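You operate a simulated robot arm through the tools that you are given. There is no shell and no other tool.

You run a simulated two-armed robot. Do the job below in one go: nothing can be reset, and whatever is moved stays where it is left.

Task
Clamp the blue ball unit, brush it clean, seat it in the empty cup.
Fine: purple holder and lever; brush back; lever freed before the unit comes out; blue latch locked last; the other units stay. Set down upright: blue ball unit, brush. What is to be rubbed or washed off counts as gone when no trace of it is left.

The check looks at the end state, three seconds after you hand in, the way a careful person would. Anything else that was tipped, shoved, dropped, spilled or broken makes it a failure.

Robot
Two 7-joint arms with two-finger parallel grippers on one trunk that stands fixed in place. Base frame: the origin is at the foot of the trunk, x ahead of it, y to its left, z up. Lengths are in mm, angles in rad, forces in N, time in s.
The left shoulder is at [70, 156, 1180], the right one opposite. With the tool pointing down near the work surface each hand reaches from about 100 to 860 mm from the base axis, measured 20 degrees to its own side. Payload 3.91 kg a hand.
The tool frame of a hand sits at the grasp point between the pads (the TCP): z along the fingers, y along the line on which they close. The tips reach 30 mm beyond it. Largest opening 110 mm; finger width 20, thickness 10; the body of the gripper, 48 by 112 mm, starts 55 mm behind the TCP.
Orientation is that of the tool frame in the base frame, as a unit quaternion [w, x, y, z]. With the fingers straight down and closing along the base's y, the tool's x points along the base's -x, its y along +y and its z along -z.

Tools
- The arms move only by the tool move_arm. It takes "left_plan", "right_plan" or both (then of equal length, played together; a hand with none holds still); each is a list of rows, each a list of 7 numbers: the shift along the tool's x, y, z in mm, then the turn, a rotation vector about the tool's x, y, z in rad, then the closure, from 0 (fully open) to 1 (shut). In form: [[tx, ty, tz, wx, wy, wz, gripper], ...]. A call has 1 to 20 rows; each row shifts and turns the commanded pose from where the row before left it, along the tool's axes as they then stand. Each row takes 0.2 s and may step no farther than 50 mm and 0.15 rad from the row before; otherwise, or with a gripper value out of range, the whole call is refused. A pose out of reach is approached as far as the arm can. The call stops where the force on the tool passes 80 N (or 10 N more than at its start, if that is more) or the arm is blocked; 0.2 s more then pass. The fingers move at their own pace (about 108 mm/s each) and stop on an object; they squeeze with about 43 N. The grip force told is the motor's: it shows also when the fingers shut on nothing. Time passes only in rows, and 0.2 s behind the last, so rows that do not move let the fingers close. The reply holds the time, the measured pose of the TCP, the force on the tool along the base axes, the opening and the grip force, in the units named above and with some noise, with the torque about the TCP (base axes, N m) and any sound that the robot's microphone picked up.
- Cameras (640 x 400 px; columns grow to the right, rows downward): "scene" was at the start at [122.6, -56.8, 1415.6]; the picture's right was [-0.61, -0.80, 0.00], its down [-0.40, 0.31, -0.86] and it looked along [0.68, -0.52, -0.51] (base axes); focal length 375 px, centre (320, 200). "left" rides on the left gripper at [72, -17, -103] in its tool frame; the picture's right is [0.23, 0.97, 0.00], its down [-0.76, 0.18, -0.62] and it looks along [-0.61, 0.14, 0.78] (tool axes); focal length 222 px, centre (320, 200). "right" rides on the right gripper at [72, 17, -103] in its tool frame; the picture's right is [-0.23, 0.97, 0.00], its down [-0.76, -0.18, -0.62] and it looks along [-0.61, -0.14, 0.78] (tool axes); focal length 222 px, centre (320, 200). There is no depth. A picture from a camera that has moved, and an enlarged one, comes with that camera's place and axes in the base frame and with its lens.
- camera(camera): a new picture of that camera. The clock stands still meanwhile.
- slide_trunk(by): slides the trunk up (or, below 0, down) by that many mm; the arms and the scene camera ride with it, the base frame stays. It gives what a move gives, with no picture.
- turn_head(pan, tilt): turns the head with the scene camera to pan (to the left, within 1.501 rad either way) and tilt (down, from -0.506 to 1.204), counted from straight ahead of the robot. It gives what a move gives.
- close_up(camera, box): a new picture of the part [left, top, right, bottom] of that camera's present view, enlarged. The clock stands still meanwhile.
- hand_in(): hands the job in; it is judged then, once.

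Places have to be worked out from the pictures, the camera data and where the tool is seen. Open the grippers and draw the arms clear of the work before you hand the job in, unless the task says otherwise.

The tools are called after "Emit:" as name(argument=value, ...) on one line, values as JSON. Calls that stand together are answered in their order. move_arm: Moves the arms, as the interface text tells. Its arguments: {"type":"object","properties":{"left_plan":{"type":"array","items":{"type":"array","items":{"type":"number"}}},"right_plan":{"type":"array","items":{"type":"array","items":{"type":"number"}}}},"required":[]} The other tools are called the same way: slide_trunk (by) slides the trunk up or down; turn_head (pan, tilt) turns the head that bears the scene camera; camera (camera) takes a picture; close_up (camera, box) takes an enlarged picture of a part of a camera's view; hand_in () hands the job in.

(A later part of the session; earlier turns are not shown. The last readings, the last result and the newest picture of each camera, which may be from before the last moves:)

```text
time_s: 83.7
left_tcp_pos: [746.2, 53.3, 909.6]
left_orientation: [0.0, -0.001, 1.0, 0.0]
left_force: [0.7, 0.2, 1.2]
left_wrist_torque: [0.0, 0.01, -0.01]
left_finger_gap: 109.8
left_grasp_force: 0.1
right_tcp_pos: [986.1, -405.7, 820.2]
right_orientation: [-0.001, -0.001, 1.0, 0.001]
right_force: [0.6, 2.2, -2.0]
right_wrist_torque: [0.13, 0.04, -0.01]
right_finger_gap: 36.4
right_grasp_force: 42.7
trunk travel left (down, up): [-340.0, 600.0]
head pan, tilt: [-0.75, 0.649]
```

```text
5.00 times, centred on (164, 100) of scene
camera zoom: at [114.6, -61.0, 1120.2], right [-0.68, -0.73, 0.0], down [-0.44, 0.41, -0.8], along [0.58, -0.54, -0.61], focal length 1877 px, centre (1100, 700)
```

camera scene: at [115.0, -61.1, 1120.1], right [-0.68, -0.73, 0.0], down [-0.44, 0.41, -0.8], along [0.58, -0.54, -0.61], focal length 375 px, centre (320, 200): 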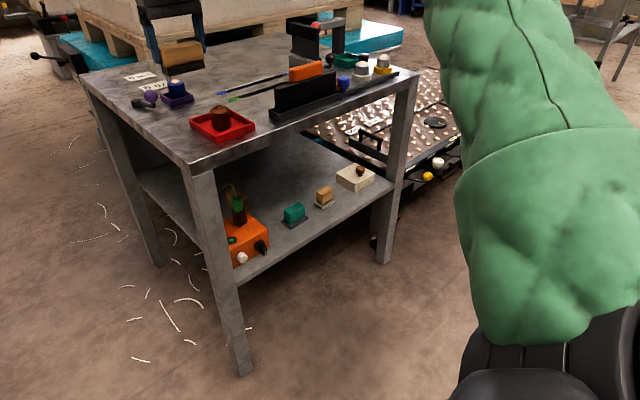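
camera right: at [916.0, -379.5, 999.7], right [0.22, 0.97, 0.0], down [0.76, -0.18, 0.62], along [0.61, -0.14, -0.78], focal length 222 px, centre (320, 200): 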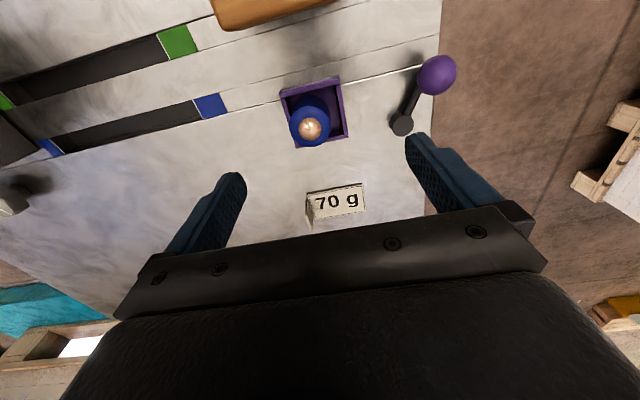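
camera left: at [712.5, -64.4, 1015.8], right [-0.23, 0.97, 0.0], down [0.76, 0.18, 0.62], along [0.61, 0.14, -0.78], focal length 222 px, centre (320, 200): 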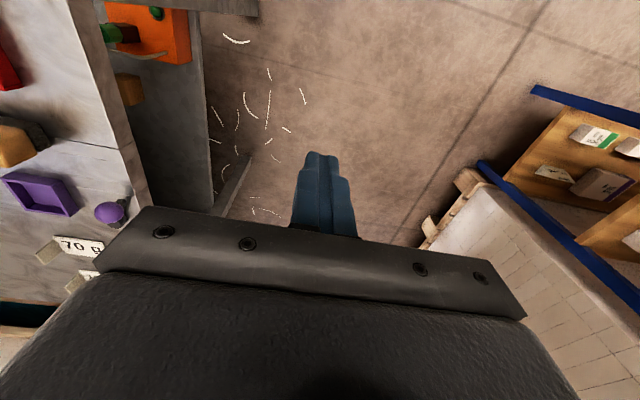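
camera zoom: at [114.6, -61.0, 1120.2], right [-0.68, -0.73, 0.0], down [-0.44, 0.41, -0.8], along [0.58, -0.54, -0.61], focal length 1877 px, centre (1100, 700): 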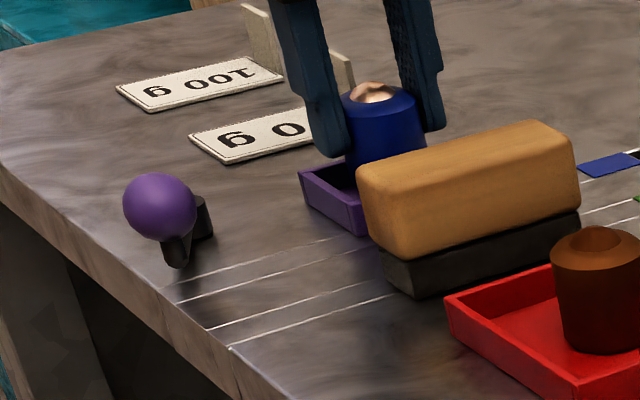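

It is free (≈2 N weight). I lift clear, draw back in x and rise, heading toward the cup area at a safe height.

Emit:
move_arm(right_plan=[[0, 0, -10, 0, 0, 0, 1], [0, 0, -20, 0, 0, 0, 1], [0, 0, -35, 0, 0, 0, 1], [35, 0, -10, 0, 0, 0, 1], [35, -10, -20, 0, 0, 0, 1], [35, -20, -20, 0, 0, 0, 1], [30, -30, -20, 0, 0, 0, 1], [20, -40, 0, 0, 0, 0, 1], [20, -40, 0, 0, 0, 0, 1], [20, -40, 0, 0, 0, 0, 1], [10, -40, 0, 0, 0, 0, 1], [0, -40, 0, 0, 0, 0, 1], [0, -30, 0, 0, 0, 0, 1], [0, 0, 0, 0, 0, 0, 1]])

Emit:
camera(camera="right")

Emit:
camera(camera="scene")

```text
time_s: 86.7
left_tcp_pos: [746.3, 51.8, 909.5]
left_orientation: [0.001, -0.001, 1.0, 0.0]
left_force: [0.9, 0.3, 0.7]
left_wrist_torque: [-0.01, -0.05, -0.01]
left_finger_gap: 110.3
left_grasp_force: 0.1
right_tcp_pos: [779.4, -696.3, 953.1]
right_orientation: [0.001, -0.001, 1.0, 0.001]
right_force: [0.8, 0.4, -1.9]
right_wrist_torque: [0.0, 0.0, 0.0]
right_finger_gap: 36.6
right_grasp_force: 42.9
trunk travel left (down, up): [-340.0, 600.0]
head pan, tilt: [-0.75, 0.649]
```

```text
taken
camera right: at [709.2, -678.8, 1056.1], right [0.23, 0.97, 0.0], down [0.76, -0.18, 0.62], along [0.61, -0.14, -0.78], focal length 222 px, centre (320, 200)
```

right: 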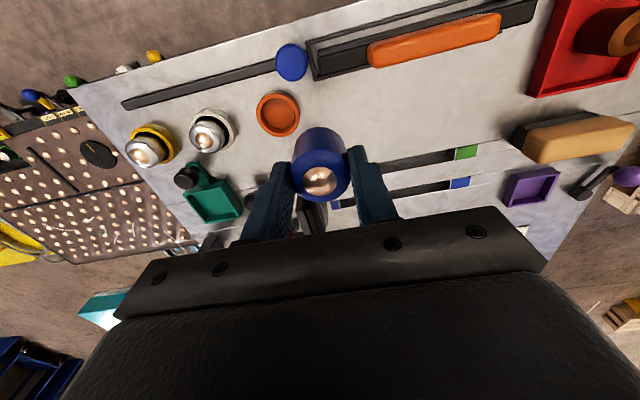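

```text
taken
camera scene: at [114.4, -61.1, 1120.2], right [-0.68, -0.73, 0.0], down [-0.44, 0.41, -0.8], along [0.58, -0.54, -0.61], focal length 375 px, centre (320, 200)
```

scene: 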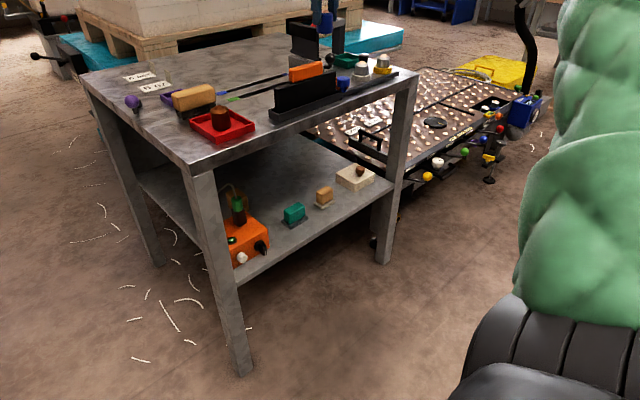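

Good overview of cups and latch. I zoom into the orange cup, latch bar and other cups.

Emit:
close_up(camera="right", box=[230, 70, 326, 150])

Emit:
close_up(camera="right", box=[100, 30, 356, 190])

Emit:
close_up(camera="scene", box=[310, 50, 406, 110])

```text
5.00 times, centred on (278, 110) of right
camera zoom: at [709.2, -678.8, 1056.1], right [0.23, 0.97, 0.0], down [0.76, -0.18, 0.62], along [0.61, -0.14, -0.78], focal length 1111 px, centre (530, 650)
```

zoom: 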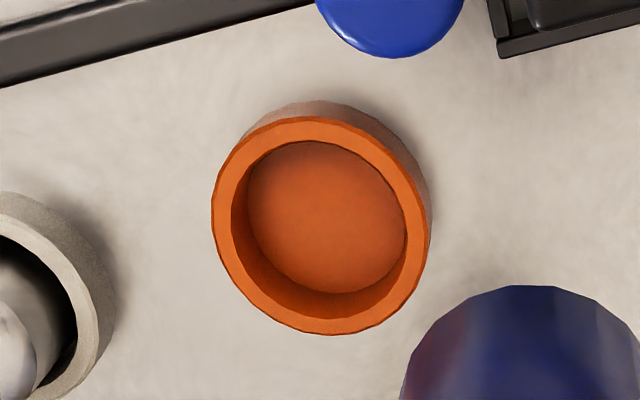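

```text
2.50 times, centred on (228, 110) of right
camera zoom: at [709.2, -678.8, 1056.1], right [0.23, 0.97, 0.0], down [0.76, -0.18, 0.62], along [0.61, -0.14, -0.78], focal length 555 px, centre (550, 425)
```

zoom: 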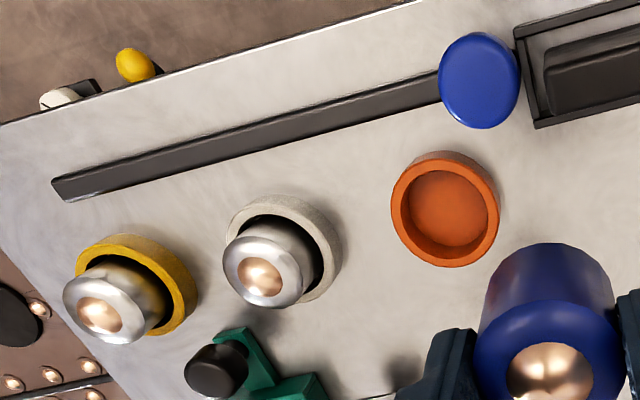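

```text
6.67 times, centred on (358, 80) of scene
camera zoom: at [114.4, -61.1, 1120.2], right [-0.68, -0.73, 0.0], down [-0.44, 0.41, -0.8], along [0.58, -0.54, -0.61], focal length 2503 px, centre (67, 1000)
```

zoom: 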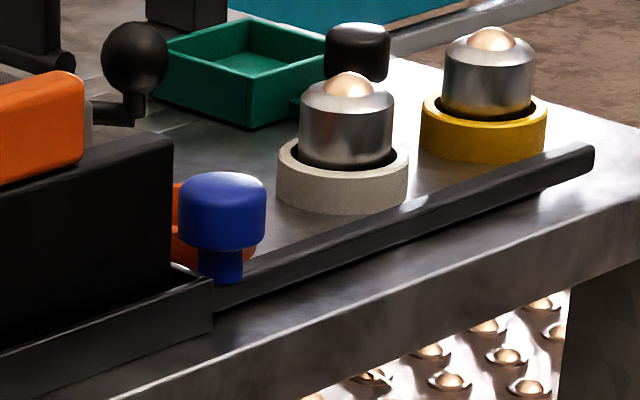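

The orange cup centre is ≈(787,-750.5), rim z≈775, inner ⌀≈43. I move over it and descend to TCP 865, then refine.

Emit:
move_arm(right_plan=[[-3.8, -27, 0, 0, 0, 0, 1], [-3.8, -27.2, 0, 0, 0, 0, 1], [0, 0, 40, 0, 0, 0, 1], [0, 0, 45, 0, 0, 0, 1], [0, 0, 0, 0, 0, 0, 1]])

Emit:
camera(camera="right")

Emit:
close_up(camera="right", box=[240, 70, 400, 200])

Emit:
close_up(camera="scene", box=[310, 50, 406, 110])

```text
time_s: 87.9
left_tcp_pos: [745.2, 51.4, 910.4]
left_orientation: [0.0, -0.001, 1.0, 0.0]
left_force: [0.5, -0.2, 0.3]
left_wrist_torque: [0.01, -0.03, 0.03]
left_finger_gap: 109.8
left_grasp_force: 0.1
right_tcp_pos: [787.1, -749.7, 867.6]
right_orientation: [0.0, -0.001, 1.0, 0.0]
right_force: [-0.3, 0.8, -1.5]
right_wrist_torque: [0.0, 0.0, -0.01]
right_finger_gap: 36.7
right_grasp_force: 43.0
trunk travel left (down, up): [-340.0, 600.0]
head pan, tilt: [-0.75, 0.649]
```

```text
taken
camera right: at [715.2, -732.9, 971.1], right [0.23, 0.97, 0.0], down [0.76, -0.18, 0.62], along [0.61, -0.14, -0.78], focal length 222 px, centre (320, 200)
```

right: 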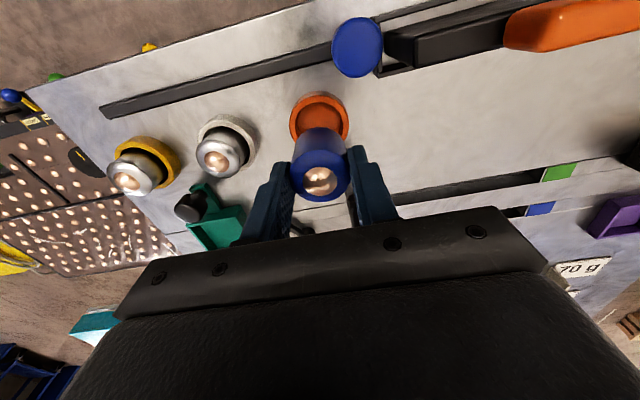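

```text
3.08 times, centred on (320, 135) of right
camera zoom: at [715.2, -732.9, 971.1], right [0.23, 0.97, 0.0], down [0.76, -0.18, 0.62], along [0.61, -0.14, -0.78], focal length 684 px, centre (320, 400)
```

zoom: 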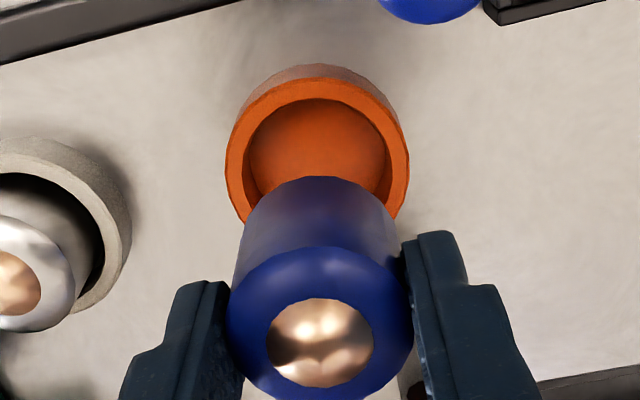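

```text
6.67 times, centred on (358, 80) of scene
camera zoom: at [114.3, -61.0, 1120.3], right [-0.68, -0.73, 0.0], down [-0.44, 0.41, -0.8], along [0.58, -0.54, -0.6], focal length 2503 px, centre (67, 1000)
```

zoom: 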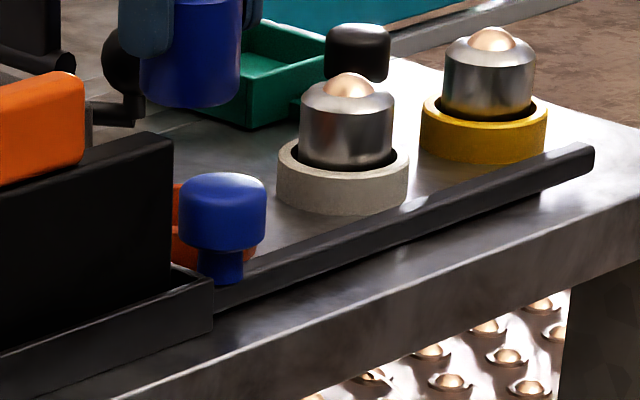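

Comparing edges, the unit is ~2 mm too far in +x relative to the cup. I correct by −2 mm, descend 28 mm and check again.

Emit:
move_arm(right_plan=[[1.8, -0.5, 14, 0, 0, 0, 1], [0, 0, 14, 0, 0, 0, 1], [0, 0, 0, 0, 0, 0, 1]])

Emit:
close_up(camera="right", box=[240, 70, 400, 200])

Emit:
close_up(camera="scene", box=[310, 60, 374, 100])

```text
time_s: 88.7
left_tcp_pos: [745.7, 52.3, 909.7]
left_orientation: [0.0, -0.001, 1.0, -0.001]
left_force: [-0.3, -0.4, -0.1]
left_wrist_torque: [0.0, -0.01, 0.01]
left_finger_gap: 110.2
left_grasp_force: 0.1
right_tcp_pos: [785.6, -751.6, 840.5]
right_orientation: [0.001, 0.0, 1.0, 0.001]
right_force: [0.2, 0.6, -1.9]
right_wrist_torque: [0.02, 0.02, -0.03]
right_finger_gap: 36.6
right_grasp_force: 43.0
trunk travel left (down, up): [-340.0, 600.0]
head pan, tilt: [-0.75, 0.649]
```

```text
3.08 times, centred on (320, 135) of right
camera zoom: at [714.0, -734.5, 943.5], right [0.23, 0.97, 0.0], down [0.76, -0.18, 0.62], along [0.61, -0.14, -0.78], focal length 684 px, centre (320, 400)
```

zoom: 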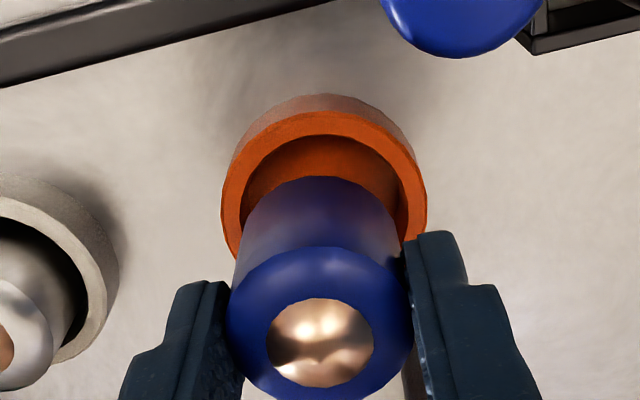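

```text
10.00 times, centred on (342, 80) of scene
camera zoom: at [114.4, -61.2, 1120.3], right [-0.68, -0.73, 0.0], down [-0.44, 0.41, -0.8], along [0.58, -0.54, -0.61], focal length 3754 px, centre (100, 1400)
```

zoom: 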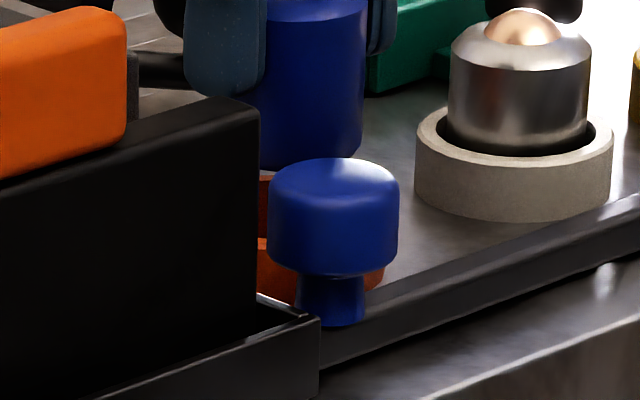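

Now unit ≈(787.3,-751.9) vs cup ≈(787.1,-750.7). I shift +1.1 in y and descend in steps through the rim, watching forces.

Emit:
move_arm(right_plan=[[0, 1.1, 8, 0, 0, 0, 1], [0, 0, 4, 0, 0, 0, 1], [0, 0, 0, 0, 0, 0, 1]])

Emit:
move_arm(right_plan=[[0, 0, 2, 0, 0, 0, 1], [0, 0, 2, 0, 0, 0, 1], [0, 0, 0, 0, 0, 0, 1]])

Emit:
close_up(camera="right", box=[240, 70, 400, 200])

```text
time_s: 89.5
left_tcp_pos: [744.4, 51.5, 910.0]
left_orientation: [0.0, -0.001, 1.0, -0.001]
left_force: [0.2, 0.8, 0.4]
left_wrist_torque: [-0.04, -0.02, -0.01]
left_finger_gap: 110.0
left_grasp_force: 0.1
right_tcp_pos: [786.0, -749.7, 828.1]
right_orientation: [0.001, -0.002, 1.0, 0.001]
right_force: [0.2, 0.5, -1.5]
right_wrist_torque: [-0.02, -0.03, -0.01]
right_finger_gap: 36.7
right_grasp_force: 42.9
trunk travel left (down, up): [-340.0, 600.0]
head pan, tilt: [-0.75, 0.649]
```

```text
time_s: 90.3
left_tcp_pos: [745.0, 52.9, 910.5]
left_orientation: [0.0, -0.001, 1.0, 0.0]
left_force: [0.0, 1.0, 1.3]
left_wrist_torque: [0.01, -0.02, 0.01]
left_finger_gap: 109.8
left_grasp_force: 0.0
right_tcp_pos: [787.1, -749.4, 824.0]
right_orientation: [0.0, -0.001, 1.0, 0.0]
right_force: [-0.3, 0.1, -1.4]
right_wrist_torque: [0.03, 0.0, 0.01]
right_finger_gap: 36.6
right_grasp_force: 43.2
trunk travel left (down, up): [-340.0, 600.0]
head pan, tilt: [-0.75, 0.649]
```

```text
3.08 times, centred on (320, 135) of right
camera zoom: at [715.9, -733.1, 927.9], right [0.23, 0.97, 0.0], down [0.76, -0.18, 0.62], along [0.61, -0.14, -0.78], focal length 684 px, centre (320, 400)
```

zoom: 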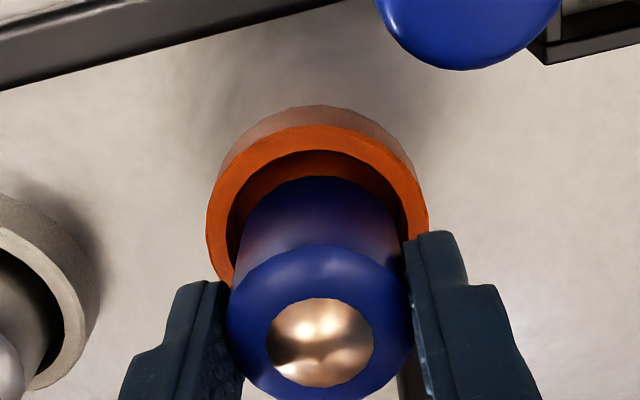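

Centred within ~0.6 mm and already entering the rim with no side force. I continue down to the floor.

Emit:
move_arm(right_plan=[[0, -0.4, 3, 0, 0, 0, 1], [0, 0, 3, 0, 0, 0, 1], [0, 0, 2, 0, 0, 0, 1], [0, 0, 0, 0, 0, 0, 1]])

Emit:
move_arm(right_plan=[[0, 0, 1, 0, 0, 0, 1], [0, 0, 1, 0, 0, 0, 1], [0, 0, 0, 0, 0, 0, 1]])

Emit:
move_arm(right_plan=[[0, 0, 1, 0, 0, 0, 1], [0, 0, 0, 0, 0, 0, 1]])

```text
time_s: 91.3
left_tcp_pos: [746.8, 51.6, 910.6]
left_orientation: [0.001, -0.001, 1.0, 0.0]
left_force: [0.1, 0.3, -0.5]
left_wrist_torque: [-0.01, -0.03, 0.0]
left_finger_gap: 110.2
left_grasp_force: 0.0
right_tcp_pos: [787.6, -751.3, 816.4]
right_orientation: [0.0, -0.001, 1.0, 0.001]
right_force: [-0.4, 0.8, -0.9]
right_wrist_torque: [0.04, 0.07, 0.02]
right_finger_gap: 36.9
right_grasp_force: 43.1
trunk travel left (down, up): [-340.0, 600.0]
head pan, tilt: [-0.75, 0.649]
```

```text
time_s: 92.1
left_tcp_pos: [746.6, 51.5, 909.7]
left_orientation: [0.0, -0.001, 1.0, 0.001]
left_force: [0.2, 0.2, -0.6]
left_wrist_torque: [-0.02, -0.03, 0.03]
left_finger_gap: 110.0
left_grasp_force: 0.1
right_tcp_pos: [788.5, -749.5, 814.4]
right_orientation: [0.001, -0.001, 1.0, 0.001]
right_force: [-0.1, 0.4, -1.6]
right_wrist_torque: [0.03, 0.0, 0.0]
right_finger_gap: 36.6
right_grasp_force: 42.9
trunk travel left (down, up): [-340.0, 600.0]
head pan, tilt: [-0.75, 0.649]
```

```text
time_s: 92.7
left_tcp_pos: [745.7, 53.0, 910.7]
left_orientation: [0.0, -0.001, 1.0, 0.001]
left_force: [0.9, -0.5, -0.5]
left_wrist_torque: [-0.02, 0.02, 0.0]
left_finger_gap: 110.2
left_grasp_force: 0.1
right_tcp_pos: [787.4, -748.8, 813.2]
right_orientation: [0.001, -0.001, 1.0, 0.001]
right_force: [-1.1, -0.5, -1.7]
right_wrist_torque: [-0.08, 0.01, -0.03]
right_finger_gap: 36.5
right_grasp_force: 42.9
trunk travel left (down, up): [-340.0, 600.0]
head pan, tilt: [-0.75, 0.649]
```

Not on the floor yet; continue by 1 mm steps.

Emit:
move_arm(right_plan=[[0, 0, 1, 0, 0, 0, 1], [0, 0, 0, 0, 0, 0, 1]])

Emit:
move_arm(right_plan=[[0, 0, 1, 0, 0, 0, 1], [0, 0, 0, 0, 0, 0, 1]])

Emit:
close_up(camera="right", box=[240, 70, 400, 200])

```text
time_s: 93.3
left_tcp_pos: [744.9, 52.3, 909.3]
left_orientation: [0.0, -0.001, 1.0, 0.0]
left_force: [0.0, 0.2, -0.3]
left_wrist_torque: [0.0, 0.02, -0.01]
left_finger_gap: 110.2
left_grasp_force: 0.0
right_tcp_pos: [787.9, -749.8, 812.7]
right_orientation: [0.0, -0.001, 1.0, 0.001]
right_force: [-1.4, -0.4, -2.1]
right_wrist_torque: [-0.07, 0.03, -0.02]
right_finger_gap: 36.8
right_grasp_force: 43.1
trunk travel left (down, up): [-340.0, 600.0]
head pan, tilt: [-0.75, 0.649]
```

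```text
time_s: 93.9
left_tcp_pos: [746.8, 51.7, 909.2]
left_orientation: [0.0, -0.001, 1.0, 0.0]
left_force: [-0.2, 0.7, 0.2]
left_wrist_torque: [0.05, 0.01, 0.02]
left_finger_gap: 109.9
left_grasp_force: 0.0
right_tcp_pos: [786.8, -750.2, 812.0]
right_orientation: [0.001, -0.001, 1.0, 0.001]
right_force: [-1.5, -1.8, -2.1]
right_wrist_torque: [-0.1, 0.07, -0.02]
right_finger_gap: 36.6
right_grasp_force: 43.0
trunk travel left (down, up): [-340.0, 600.0]
head pan, tilt: [-0.75, 0.649]
```

```text
3.08 times, centred on (320, 135) of right
camera zoom: at [716.3, -733.2, 915.3], right [0.23, 0.97, 0.0], down [0.76, -0.18, 0.62], along [0.61, -0.14, -0.78], focal length 684 px, centre (320, 400)
```

zoom: 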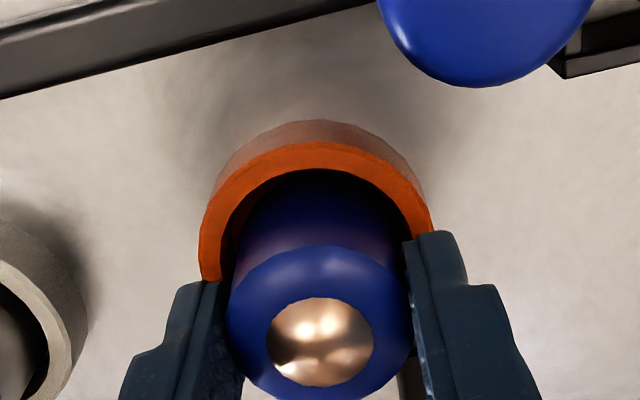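

Slight side touch (−1.5,−1.8 N); I shift ~0.8 mm toward −x/−y and continue to feel for the floor.

Emit:
move_arm(right_plan=[[0.6, -0.9, 0.5, 0, 0, 0, 1], [0, 0, 1, 0, 0, 0, 1], [0, 0, 0, 0, 0, 0, 1]])

Emit:
move_arm(right_plan=[[0, 0, 1, 0, 0, 0, 1], [0, 0, 0, 0, 0, 0, 1]])

```text
time_s: 94.7
left_tcp_pos: [745.4, 52.8, 910.3]
left_orientation: [0.001, -0.001, 1.0, 0.0]
left_force: [-0.1, 1.2, 1.2]
left_wrist_torque: [-0.04, -0.01, 0.01]
left_finger_gap: 110.0
left_grasp_force: 0.1
right_tcp_pos: [787.8, -750.8, 809.9]
right_orientation: [0.001, -0.001, 1.0, 0.001]
right_force: [-0.7, -0.5, -1.7]
right_wrist_torque: [0.0, 0.02, -0.03]
right_finger_gap: 36.6
right_grasp_force: 43.2
trunk travel left (down, up): [-340.0, 600.0]
head pan, tilt: [-0.75, 0.649]
```

```text
time_s: 95.3
left_tcp_pos: [745.9, 51.7, 908.7]
left_orientation: [0.0, -0.001, 1.0, 0.001]
left_force: [-0.2, 0.0, -0.4]
left_wrist_torque: [0.0, -0.03, -0.01]
left_finger_gap: 110.1
left_grasp_force: 0.0
right_tcp_pos: [786.5, -749.6, 808.9]
right_orientation: [0.001, -0.002, 1.0, 0.001]
right_force: [-1.0, 0.4, -0.9]
right_wrist_torque: [-0.02, 0.02, -0.01]
right_finger_gap: 36.4
right_grasp_force: 43.0
trunk travel left (down, up): [-340.0, 600.0]
head pan, tilt: [-0.75, 0.649]
```

Still unsupported at TCP 809; another 1 mm step or two.

Emit:
move_arm(right_plan=[[0, 0, 0.8, 0, 0, 0, 1], [0, 0, 0, 0, 0, 0, 1]])

Emit:
move_arm(right_plan=[[0, 0, 0.8, 0, 0, 0, 1], [0, 0, 0, 0, 0, 0, 1]])

Emit:
close_up(camera="scene", box=[310, 50, 406, 110])

Emit:
close_up(camera="right", box=[240, 70, 400, 200])

```text
time_s: 95.9
left_tcp_pos: [745.4, 52.1, 909.7]
left_orientation: [0.0, -0.001, 1.0, 0.0]
left_force: [0.0, -0.2, -1.0]
left_wrist_torque: [-0.01, -0.01, -0.01]
left_finger_gap: 110.1
left_grasp_force: 0.1
right_tcp_pos: [787.0, -749.7, 808.8]
right_orientation: [0.001, -0.001, 1.0, 0.001]
right_force: [2.0, -1.2, 4.6]
right_wrist_torque: [-0.08, -0.01, 0.08]
right_finger_gap: 36.7
right_grasp_force: 43.0
trunk travel left (down, up): [-340.0, 600.0]
head pan, tilt: [-0.75, 0.649]
```

```text
time_s: 96.5
left_tcp_pos: [744.7, 51.7, 909.3]
left_orientation: [0.0, -0.003, 1.0, 0.0]
left_force: [-0.1, -0.2, -0.2]
left_wrist_torque: [-0.01, -0.01, -0.03]
left_finger_gap: 109.8
left_grasp_force: 0.1
right_tcp_pos: [784.8, -750.1, 808.1]
right_orientation: [0.002, -0.001, 1.0, 0.001]
right_force: [-1.2, 1.8, 8.6]
right_wrist_torque: [0.02, 0.17, 0.0]
right_finger_gap: 36.6
right_grasp_force: 42.5
trunk travel left (down, up): [-340.0, 600.0]
head pan, tilt: [-0.75, 0.649]
```

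```text
6.67 times, centred on (358, 80) of scene
camera zoom: at [113.7, -60.6, 1120.4], right [-0.68, -0.73, 0.0], down [-0.44, 0.41, -0.8], along [0.58, -0.54, -0.6], focal length 2503 px, centre (67, 1000)
```

zoom: 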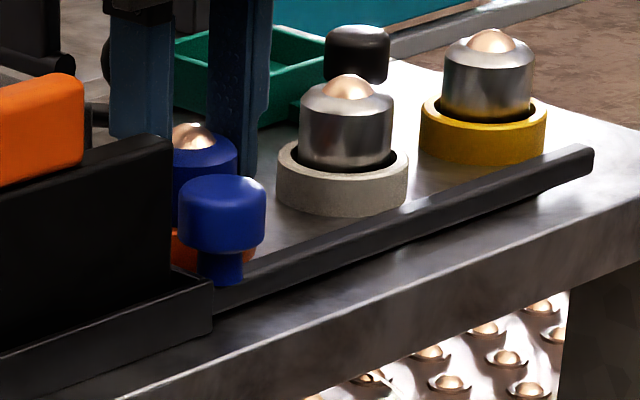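

```text
3.08 times, centred on (320, 135) of right
camera zoom: at [714.9, -733.5, 912.5], right [0.23, 0.97, 0.0], down [0.76, -0.18, 0.62], along [0.61, -0.14, -0.78], focal length 684 px, centre (320, 400)
```

zoom: 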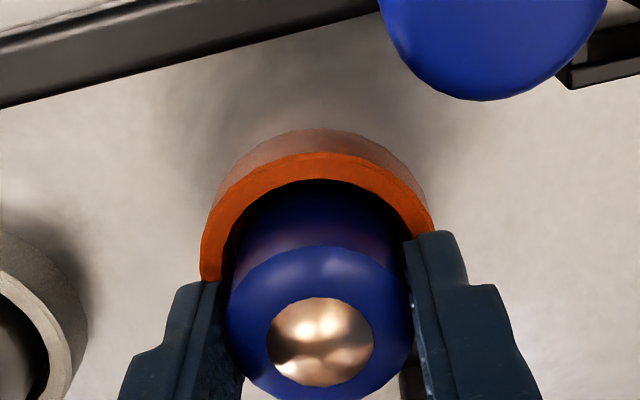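

Floor contact (8.6 N). I release (partial opening) and rise, then inspect.

Emit:
move_arm(right_plan=[[0, 0, -0.7, 0, 0, 0, 1], [0, 0, 0, 0, 0, 0, 0.55], [0, 0, 0, 0, 0, 0, 0.4], [0, 0, 0, 0, 0, 0, 0.4], [0, 0, -20, 0, 0, 0, 0.4], [0, 0, -40, 0, 0, 0, 0.4], [0, 0, -40, 0, 0, 0, 0.4], [0, 0, 0, 0, 0, 0, 0.4]])

Emit:
camera(camera="right")

Emit:
close_up(camera="right", box=[160, 50, 400, 200])

Emit:
close_up(camera="scene", box=[310, 50, 406, 110])

```text
time_s: 98.3
left_tcp_pos: [745.7, 50.5, 909.9]
left_orientation: [-0.001, -0.001, 1.0, 0.0]
left_force: [0.2, 0.6, -0.5]
left_wrist_torque: [0.01, 0.01, 0.03]
left_finger_gap: 110.0
left_grasp_force: 0.0
right_tcp_pos: [787.6, -751.8, 907.8]
right_orientation: [0.0, -0.001, 1.0, 0.001]
right_force: [0.5, -0.4, 0.2]
right_wrist_torque: [0.03, -0.01, 0.03]
right_finger_gap: 66.1
right_grasp_force: 0.0
trunk travel left (down, up): [-340.0, 600.0]
head pan, tilt: [-0.75, 0.649]
```

```text
taken
camera right: at [715.0, -734.3, 1011.1], right [0.23, 0.97, 0.0], down [0.76, -0.18, 0.62], along [0.61, -0.14, -0.78], focal length 222 px, centre (320, 200)
```

right: 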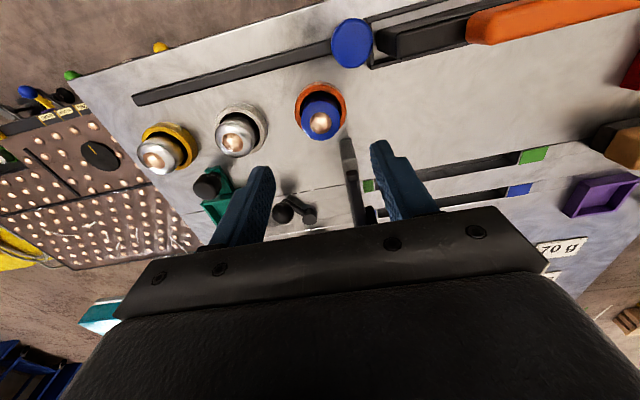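

```text
2.67 times, centred on (280, 125) of right
camera zoom: at [715.0, -734.3, 1011.1], right [0.23, 0.97, 0.0], down [0.76, -0.18, 0.62], along [0.61, -0.14, -0.78], focal length 592 px, centre (427, 400)
```

zoom: 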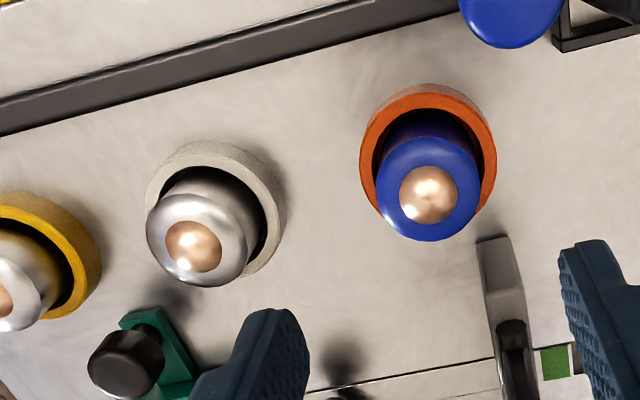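

```text
6.67 times, centred on (358, 80) of scene
camera zoom: at [114.5, -61.5, 1120.1], right [-0.68, -0.73, 0.0], down [-0.44, 0.41, -0.8], along [0.58, -0.54, -0.61], focal length 2503 px, centre (67, 1000)
```

zoom: 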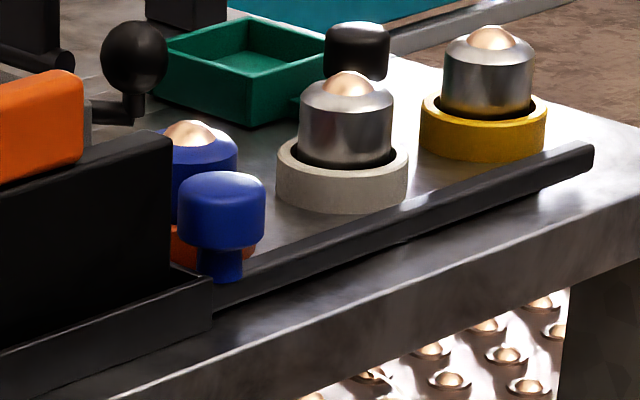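

The blue unit sits upright in the orange cup; others are untouched. Now I look at the blue latch in detail from both cameras.

Emit:
close_up(camera="right", box=[300, 10, 396, 80])

Emit:
close_up(camera="right", box=[120, 40, 248, 120])

Emit:
close_up(camera="scene", box=[326, 70, 366, 100])

Emit:
close_up(camera="scene", box=[360, 60, 410, 95])

```text
5.71 times, centred on (348, 45) of right
camera zoom: at [715.0, -734.3, 1011.1], right [0.23, 0.97, 0.0], down [0.76, -0.18, 0.62], along [0.61, -0.14, -0.78], focal length 1269 px, centre (160, 1086)
```

zoom: 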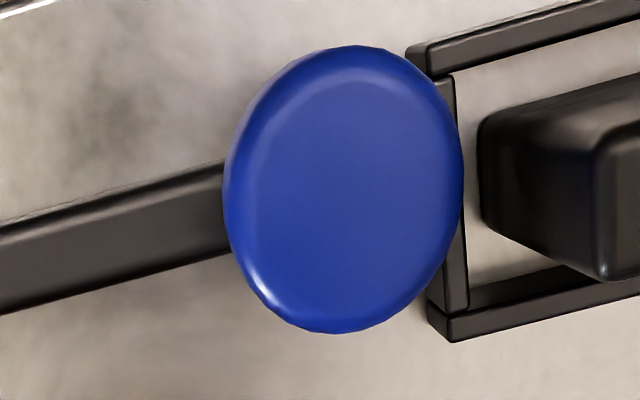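

```text
5.00 times, centred on (184, 80) of right
camera zoom: at [715.0, -734.3, 1011.1], right [0.23, 0.97, 0.0], down [0.76, -0.18, 0.62], along [0.61, -0.14, -0.78], focal length 1111 px, centre (1000, 800)
```

zoom: 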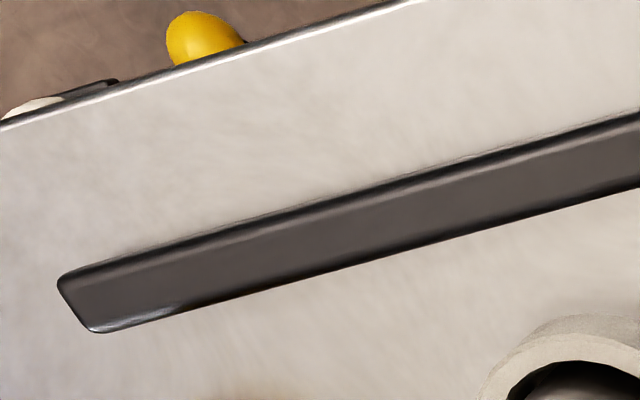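

```text
13.33 times, centred on (346, 85) of scene
camera zoom: at [114.5, -61.5, 1120.1], right [-0.68, -0.73, 0.0], down [-0.44, 0.41, -0.8], along [0.58, -0.54, -0.61], focal length 5005 px, centre (-27, 1733)
```

zoom: 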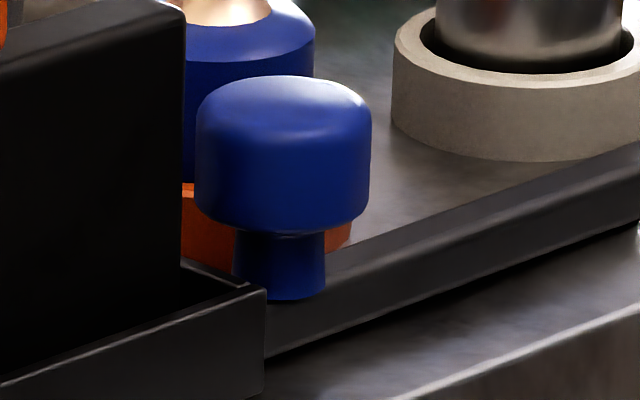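

```text
11.43 times, centred on (385, 78) of scene
camera zoom: at [114.5, -61.5, 1120.1], right [-0.68, -0.73, 0.0], down [-0.44, 0.41, -0.8], along [0.58, -0.54, -0.61], focal length 4290 px, centre (-423, 1600)
```

zoom: 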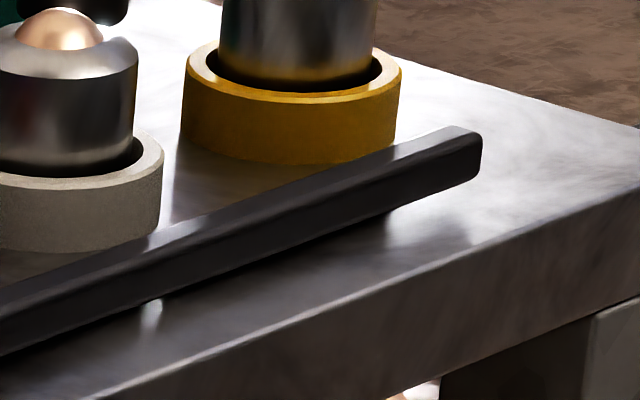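

The latch is a knob (cap ⌀≈31, z≈784–808, centre ≈(732.5,-714)) on a long bar running toward −y. I rise, turn the hand 90° so fingers close along x, and move above the knob.

Emit:
move_arm(right_plan=[[0, 0, -30, 0, 0, 0, 0.4], [27, 19, 0, 0, 0, 0, 0.4], [28, 19, 0, 0, 0, 0, 0.4], [0, 0, 0, 0, 0, 0.143, 0.4], [0, 0, 0, 0, 0, 0.143, 0.4], [0, 0, 0, 0, 0, 0.143, 0.4], [0, 0, 0, 0, 0, 0.143, 0.4], [0, 0, 0, 0, 0, 0.143, 0.4], [0, 0, 0, 0, 0, 0.143, 0.4], [0, 0, 0, 0, 0, 0.143, 0.4], [0, 0, 0, 0, 0, 0.143, 0.4], [0, 0, 0, 0, 0, 0.143, 0.4], [0, 0, 0, 0, 0, 0.143, 0.4], [0, 0, 0, 0, 0, 0.141, 0.4], [0, 0, 0, 0, 0, 0, 0.4]])

Emit:
camera(camera="right")

```text
time_s: 101.5
left_tcp_pos: [746.4, 51.8, 909.5]
left_orientation: [0.0, -0.002, 1.0, 0.0]
left_force: [-0.1, -1.0, 0.9]
left_wrist_torque: [0.0, 0.02, -0.04]
left_finger_gap: 109.9
left_grasp_force: 0.1
right_tcp_pos: [731.2, -712.6, 938.1]
right_orientation: [-0.001, 0.706, 0.708, 0.001]
right_force: [0.3, 0.3, 0.1]
right_wrist_torque: [-0.02, -0.02, -0.01]
right_finger_gap: 66.0
right_grasp_force: 0.1
trunk travel left (down, up): [-340.0, 600.0]
head pan, tilt: [-0.75, 0.649]
```

```text
taken
camera right: at [749.2, -640.0, 1041.3], right [0.97, -0.23, 0.0], down [-0.18, -0.76, 0.62], along [-0.14, -0.61, -0.78], focal length 222 px, centre (320, 200)
```

right: 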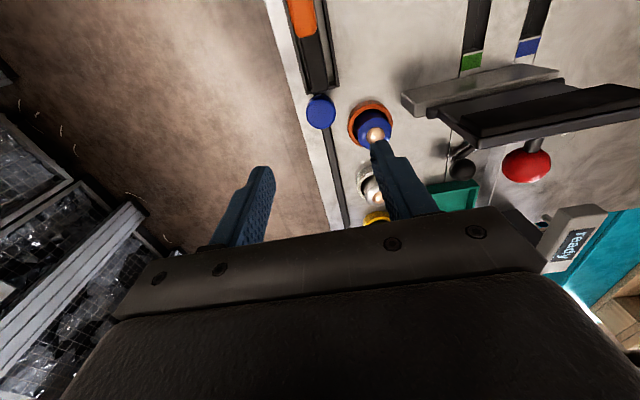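

Hand is turned. I zoom on the knob to fix its position under this hand.

Emit:
close_up(camera="right", box=[272, 70, 384, 150])

Emit:
close_up(camera="right", box=[250, 0, 410, 100])

```text
5.00 times, centred on (328, 110) of right
camera zoom: at [749.2, -640.0, 1041.3], right [0.97, -0.23, 0.0], down [-0.18, -0.76, 0.62], along [-0.14, -0.61, -0.78], focal length 1111 px, centre (280, 650)
```

zoom: 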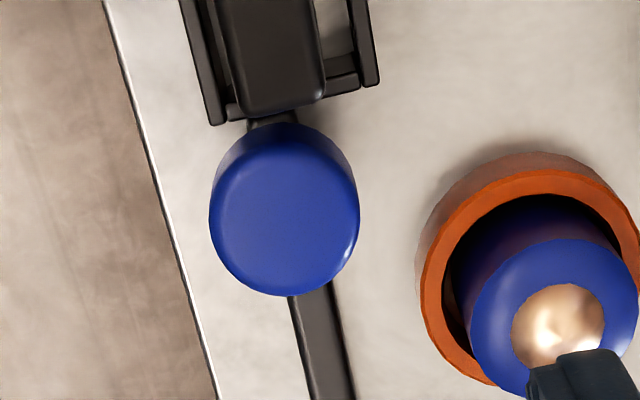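

```text
4.00 times, centred on (330, 50) of right
camera zoom: at [749.2, -640.0, 1041.3], right [0.97, -0.23, 0.0], down [-0.18, -0.76, 0.62], along [-0.14, -0.61, -0.78], focal length 888 px, centre (280, 800)
```

zoom: 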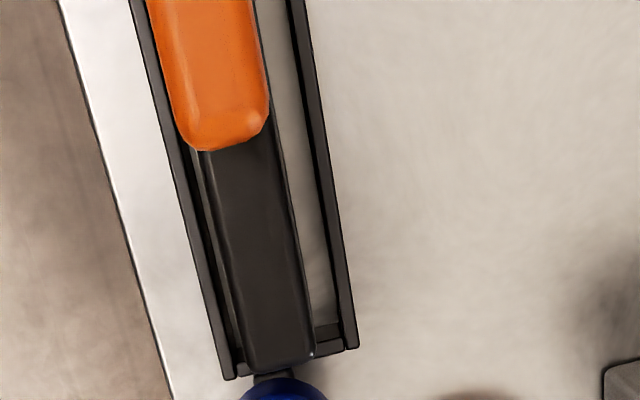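

Knob centre (732.9,-713). I fine-align and lower so the fingers straddle the cap, then close.

Emit:
move_arm(right_plan=[[-0.4, 1.7, 30, 0, 0, 0, 0.4], [0, 0, 40, 0, 0, 0, 0.4], [0, 0, 35, 0, 0, 0, 0.4], [0, 0, 0, 0, 0, 0, 0.4]])

Emit:
camera(camera="right")

Emit:
close_up(camera="scene", box=[300, 40, 396, 110])

```text
time_s: 102.5
left_tcp_pos: [746.2, 52.6, 909.5]
left_orientation: [0.0, -0.001, 1.0, 0.0]
left_force: [-0.9, 0.8, -0.7]
left_wrist_torque: [-0.01, 0.01, 0.01]
left_finger_gap: 110.0
left_grasp_force: 0.0
right_tcp_pos: [732.6, -710.5, 832.4]
right_orientation: [0.0, 0.706, 0.708, 0.001]
right_force: [-0.8, 0.4, 0.0]
right_wrist_torque: [-0.01, 0.01, -0.04]
right_finger_gap: 66.0
right_grasp_force: 0.0
trunk travel left (down, up): [-340.0, 600.0]
head pan, tilt: [-0.75, 0.649]
```

```text
taken
camera right: at [750.6, -638.6, 936.7], right [0.97, -0.22, 0.0], down [-0.18, -0.76, 0.62], along [-0.14, -0.61, -0.78], focal length 222 px, centre (320, 200)
```

right: 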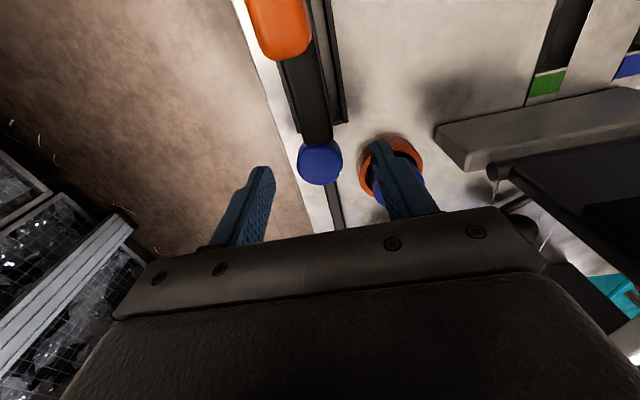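

```text
5.71 times, centred on (348, 75) of scene
camera zoom: at [114.2, -61.0, 1120.3], right [-0.68, -0.73, 0.0], down [-0.44, 0.41, -0.8], along [0.58, -0.54, -0.6], focal length 2145 px, centre (160, 914)
```

zoom: 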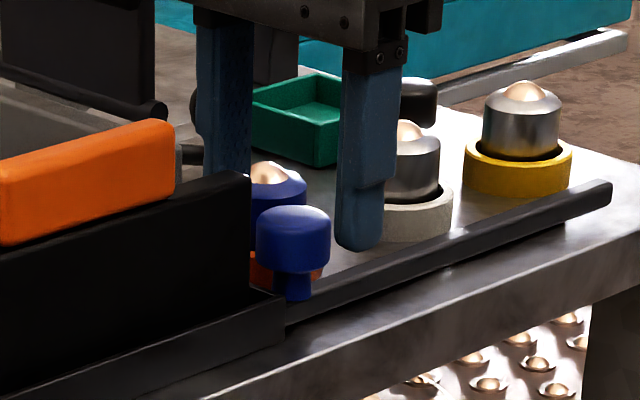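

Aligned. I lower 19 mm more and close on the knob.

Emit:
move_arm(right_plan=[[-1.5, 0, 10, 0, 0, 0, 0.4], [0, 0, 9, 0, 0, 0, 0.4], [0, 0, 0, 0, 0, 0, 0.6], [0, 0, 0, 0, 0, 0, 1], [0, 0, 0, 0, 0, 0, 1]])

Emit:
close_up(camera="scene", box=[300, 40, 396, 110])

```text
time_s: 103.7
left_tcp_pos: [745.9, 52.1, 909.9]
left_orientation: [0.001, -0.001, 1.0, -0.001]
left_force: [0.8, -0.1, -0.8]
left_wrist_torque: [-0.02, -0.03, -0.03]
left_finger_gap: 110.0
left_grasp_force: 0.0
right_tcp_pos: [731.7, -713.0, 814.5]
right_orientation: [-0.001, 0.707, 0.707, 0.001]
right_force: [-7.5, 1.0, -0.7]
right_wrist_torque: [0.02, 0.19, 0.04]
right_finger_gap: 31.4
right_grasp_force: 45.1
trunk travel left (down, up): [-340.0, 600.0]
head pan, tilt: [-0.75, 0.649]
```

```text
5.71 times, centred on (348, 75) of scene
camera zoom: at [113.9, -61.2, 1120.3], right [-0.68, -0.73, 0.0], down [-0.44, 0.41, -0.8], along [0.58, -0.54, -0.6], focal length 2145 px, centre (160, 914)
```

zoom: 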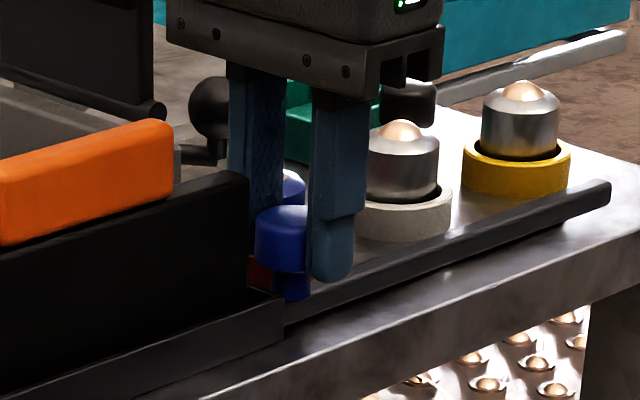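

Gripped (31.4 mm). I relieve 1 mm in x and try sliding the knob toward −y.

Emit:
move_arm(right_plan=[[0, -1, 0, 0, 0, 0, 1], [-2, 0, 0, 0, 0, 0, 1], [-2, 0, 0, 0, 0, 0, 1], [0, 0, 0, 0, 0, 0, 1]])

Emit:
move_arm(right_plan=[[-2, 0, 0, 0, 0, 0, 1], [-2, 0, 0, 0, 0, 0, 1], [0, 0, 0, 0, 0, 0, 1]])

Emit:
close_up(camera="scene", box=[300, 40, 396, 110])

```text
time_s: 104.7
left_tcp_pos: [746.3, 52.7, 909.4]
left_orientation: [0.0, -0.001, 1.0, 0.0]
left_force: [0.8, 0.3, -0.5]
left_wrist_torque: [0.0, 0.01, 0.0]
left_finger_gap: 110.0
left_grasp_force: 0.0
right_tcp_pos: [732.6, -717.1, 813.7]
right_orientation: [0.0, 0.707, 0.708, 0.001]
right_force: [-4.0, 1.4, -1.2]
right_wrist_torque: [0.07, 0.14, 0.22]
right_finger_gap: 31.5
right_grasp_force: 44.8
trunk travel left (down, up): [-340.0, 600.0]
head pan, tilt: [-0.75, 0.649]
```

```text
time_s: 105.5
left_tcp_pos: [746.1, 52.5, 909.3]
left_orientation: [0.001, -0.001, 1.0, 0.0]
left_force: [-0.5, -0.6, -0.5]
left_wrist_torque: [-0.02, 0.02, 0.0]
left_finger_gap: 109.8
left_grasp_force: 0.0
right_tcp_pos: [732.5, -723.6, 813.8]
right_orientation: [0.0, 0.706, 0.708, 0.001]
right_force: [-4.4, 0.6, 1.6]
right_wrist_torque: [0.06, 0.12, -0.01]
right_finger_gap: 31.5
right_grasp_force: 45.3
trunk travel left (down, up): [-340.0, 600.0]
head pan, tilt: [-0.75, 0.649]
```

```text
5.71 times, centred on (348, 75) of scene
camera zoom: at [114.1, -61.1, 1120.3], right [-0.68, -0.73, 0.0], down [-0.44, 0.41, -0.8], along [0.58, -0.54, -0.6], focal length 2145 px, centre (160, 914)
```

zoom: 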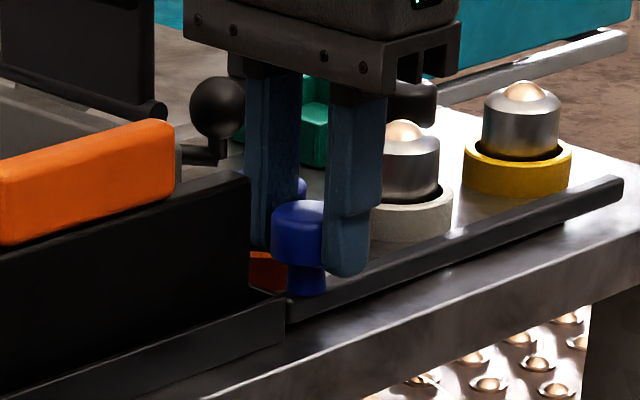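

The whole bar slides with the knob, easily. I continue toward −y until a stop or click.

Emit:
move_arm(right_plan=[[-4, 0, 0, 0, 0, 0, 1], [-4, 0, 0, 0, 0, 0, 1], [-4, 0, 0, 0, 0, 0, 1], [-4, 0, 0, 0, 0, 0, 1], [0, 0, 0, 0, 0, 0, 1]])

Emit:
close_up(camera="scene", box=[300, 40, 396, 110])

```text
time_s: 106.7
left_tcp_pos: [745.1, 51.3, 909.8]
left_orientation: [0.0, -0.001, 1.0, 0.0]
left_force: [0.2, 0.4, 0.1]
left_wrist_torque: [0.0, -0.02, -0.01]
left_finger_gap: 110.2
left_grasp_force: 0.0
right_tcp_pos: [732.4, -739.0, 814.6]
right_orientation: [0.0, 0.707, 0.707, 0.002]
right_force: [2.2, 0.3, 2.3]
right_wrist_torque: [0.22, 0.11, 0.18]
right_finger_gap: 31.7
right_grasp_force: 45.5
trunk travel left (down, up): [-340.0, 600.0]
head pan, tilt: [-0.75, 0.649]
```

```text
5.71 times, centred on (348, 75) of scene
camera zoom: at [114.4, -61.0, 1120.3], right [-0.68, -0.73, 0.0], down [-0.44, 0.41, -0.8], along [0.58, -0.54, -0.6], focal length 2145 px, centre (160, 914)
```

zoom: 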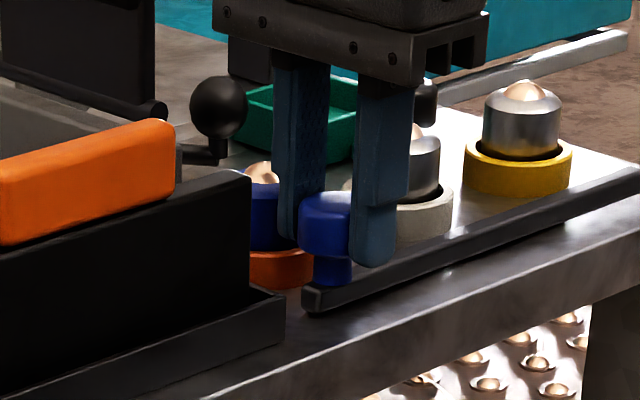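

Still free. Continue.

Emit:
move_arm(right_plan=[[-4, 0, 0, 0, 0, 0, 1], [-4, 0, 0, 0, 0, 0, 1], [-4, 0, 0, 0, 0, 0, 1], [-4, 0, 0, 0, 0, 0, 1], [0, 0, 0, 0, 0, 0, 1]])

Emit:
camera(camera="right")

```text
time_s: 107.9
left_tcp_pos: [747.9, 52.3, 909.4]
left_orientation: [0.0, 0.0, 1.0, -0.001]
left_force: [0.0, 0.9, 0.3]
left_wrist_torque: [-0.01, 0.01, 0.01]
left_finger_gap: 109.9
left_grasp_force: 0.0
right_tcp_pos: [732.0, -752.0, 814.9]
right_orientation: [0.0, 0.706, 0.709, 0.001]
right_force: [13.0, 43.1, -8.2]
right_wrist_torque: [0.83, -0.2, 0.02]
right_finger_gap: 32.0
right_grasp_force: 44.8
trunk travel left (down, up): [-340.0, 600.0]
head pan, tilt: [-0.75, 0.649]
```

```text
taken
camera right: at [750.0, -680.5, 919.3], right [0.97, -0.22, 0.0], down [-0.18, -0.76, 0.62], along [-0.14, -0.61, -0.78], focal length 222 px, centre (320, 200)
```

right: 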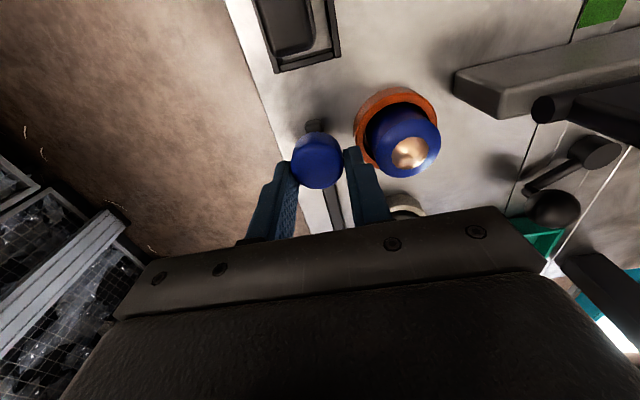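

Stop reached after ~40 mm travel (43 N). I ease the press, open and rise to inspect.

Emit:
move_arm(right_plan=[[2.5, 0, 0, 0, 0, 0, 1], [0, 0, 0, 0, 0, 0, 0.65], [0, 0, 0, 0, 0, 0, 0.55], [0, 0, 0, 0, 0, 0, 0.55], [0, 0, -20, 0, 0, 0, 0.55], [0, 0, -40, 0, 0, 0, 0.55], [0, 0, -30, 0, 0, 0, 0.55], [0, 0, 0, 0, 0, 0, 0.55]])

Emit:
camera(camera="right")

Emit:
close_up(camera="scene", box=[300, 40, 396, 110])

```text
time_s: 109.7
left_tcp_pos: [747.2, 52.2, 909.0]
left_orientation: [-0.001, -0.001, 1.0, -0.001]
left_force: [0.0, -0.5, 0.9]
left_wrist_torque: [-0.02, -0.01, -0.01]
left_finger_gap: 110.0
left_grasp_force: 0.1
right_tcp_pos: [731.4, -751.8, 904.9]
right_orientation: [-0.001, 0.707, 0.707, 0.001]
right_force: [0.3, 0.0, -0.3]
right_wrist_torque: [0.02, -0.01, 0.01]
right_finger_gap: 49.8
right_grasp_force: 0.1
trunk travel left (down, up): [-340.0, 600.0]
head pan, tilt: [-0.75, 0.649]
```

```text
taken
camera right: at [749.7, -679.2, 1009.1], right [0.97, -0.23, 0.0], down [-0.18, -0.76, 0.62], along [-0.14, -0.61, -0.78], focal length 222 px, centre (320, 200)
```

right: 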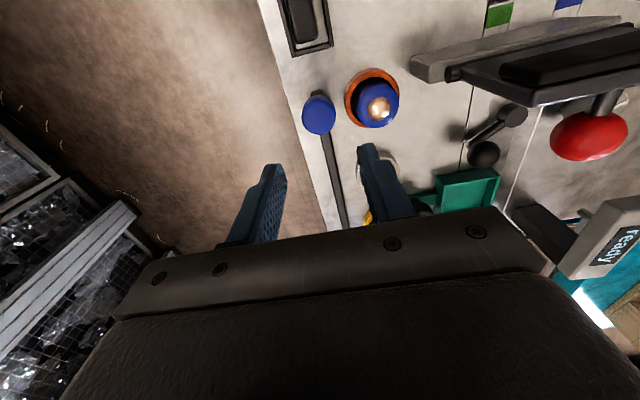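

```text
5.71 times, centred on (348, 75) of scene
camera zoom: at [114.5, -61.3, 1120.2], right [-0.68, -0.73, 0.0], down [-0.44, 0.41, -0.8], along [0.58, -0.54, -0.61], focal length 2145 px, centre (160, 914)
```

zoom: 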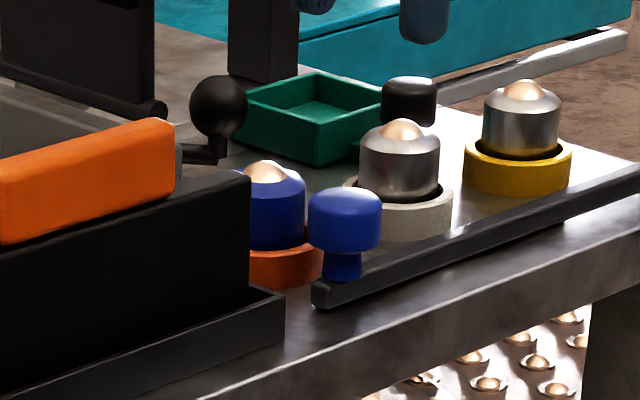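

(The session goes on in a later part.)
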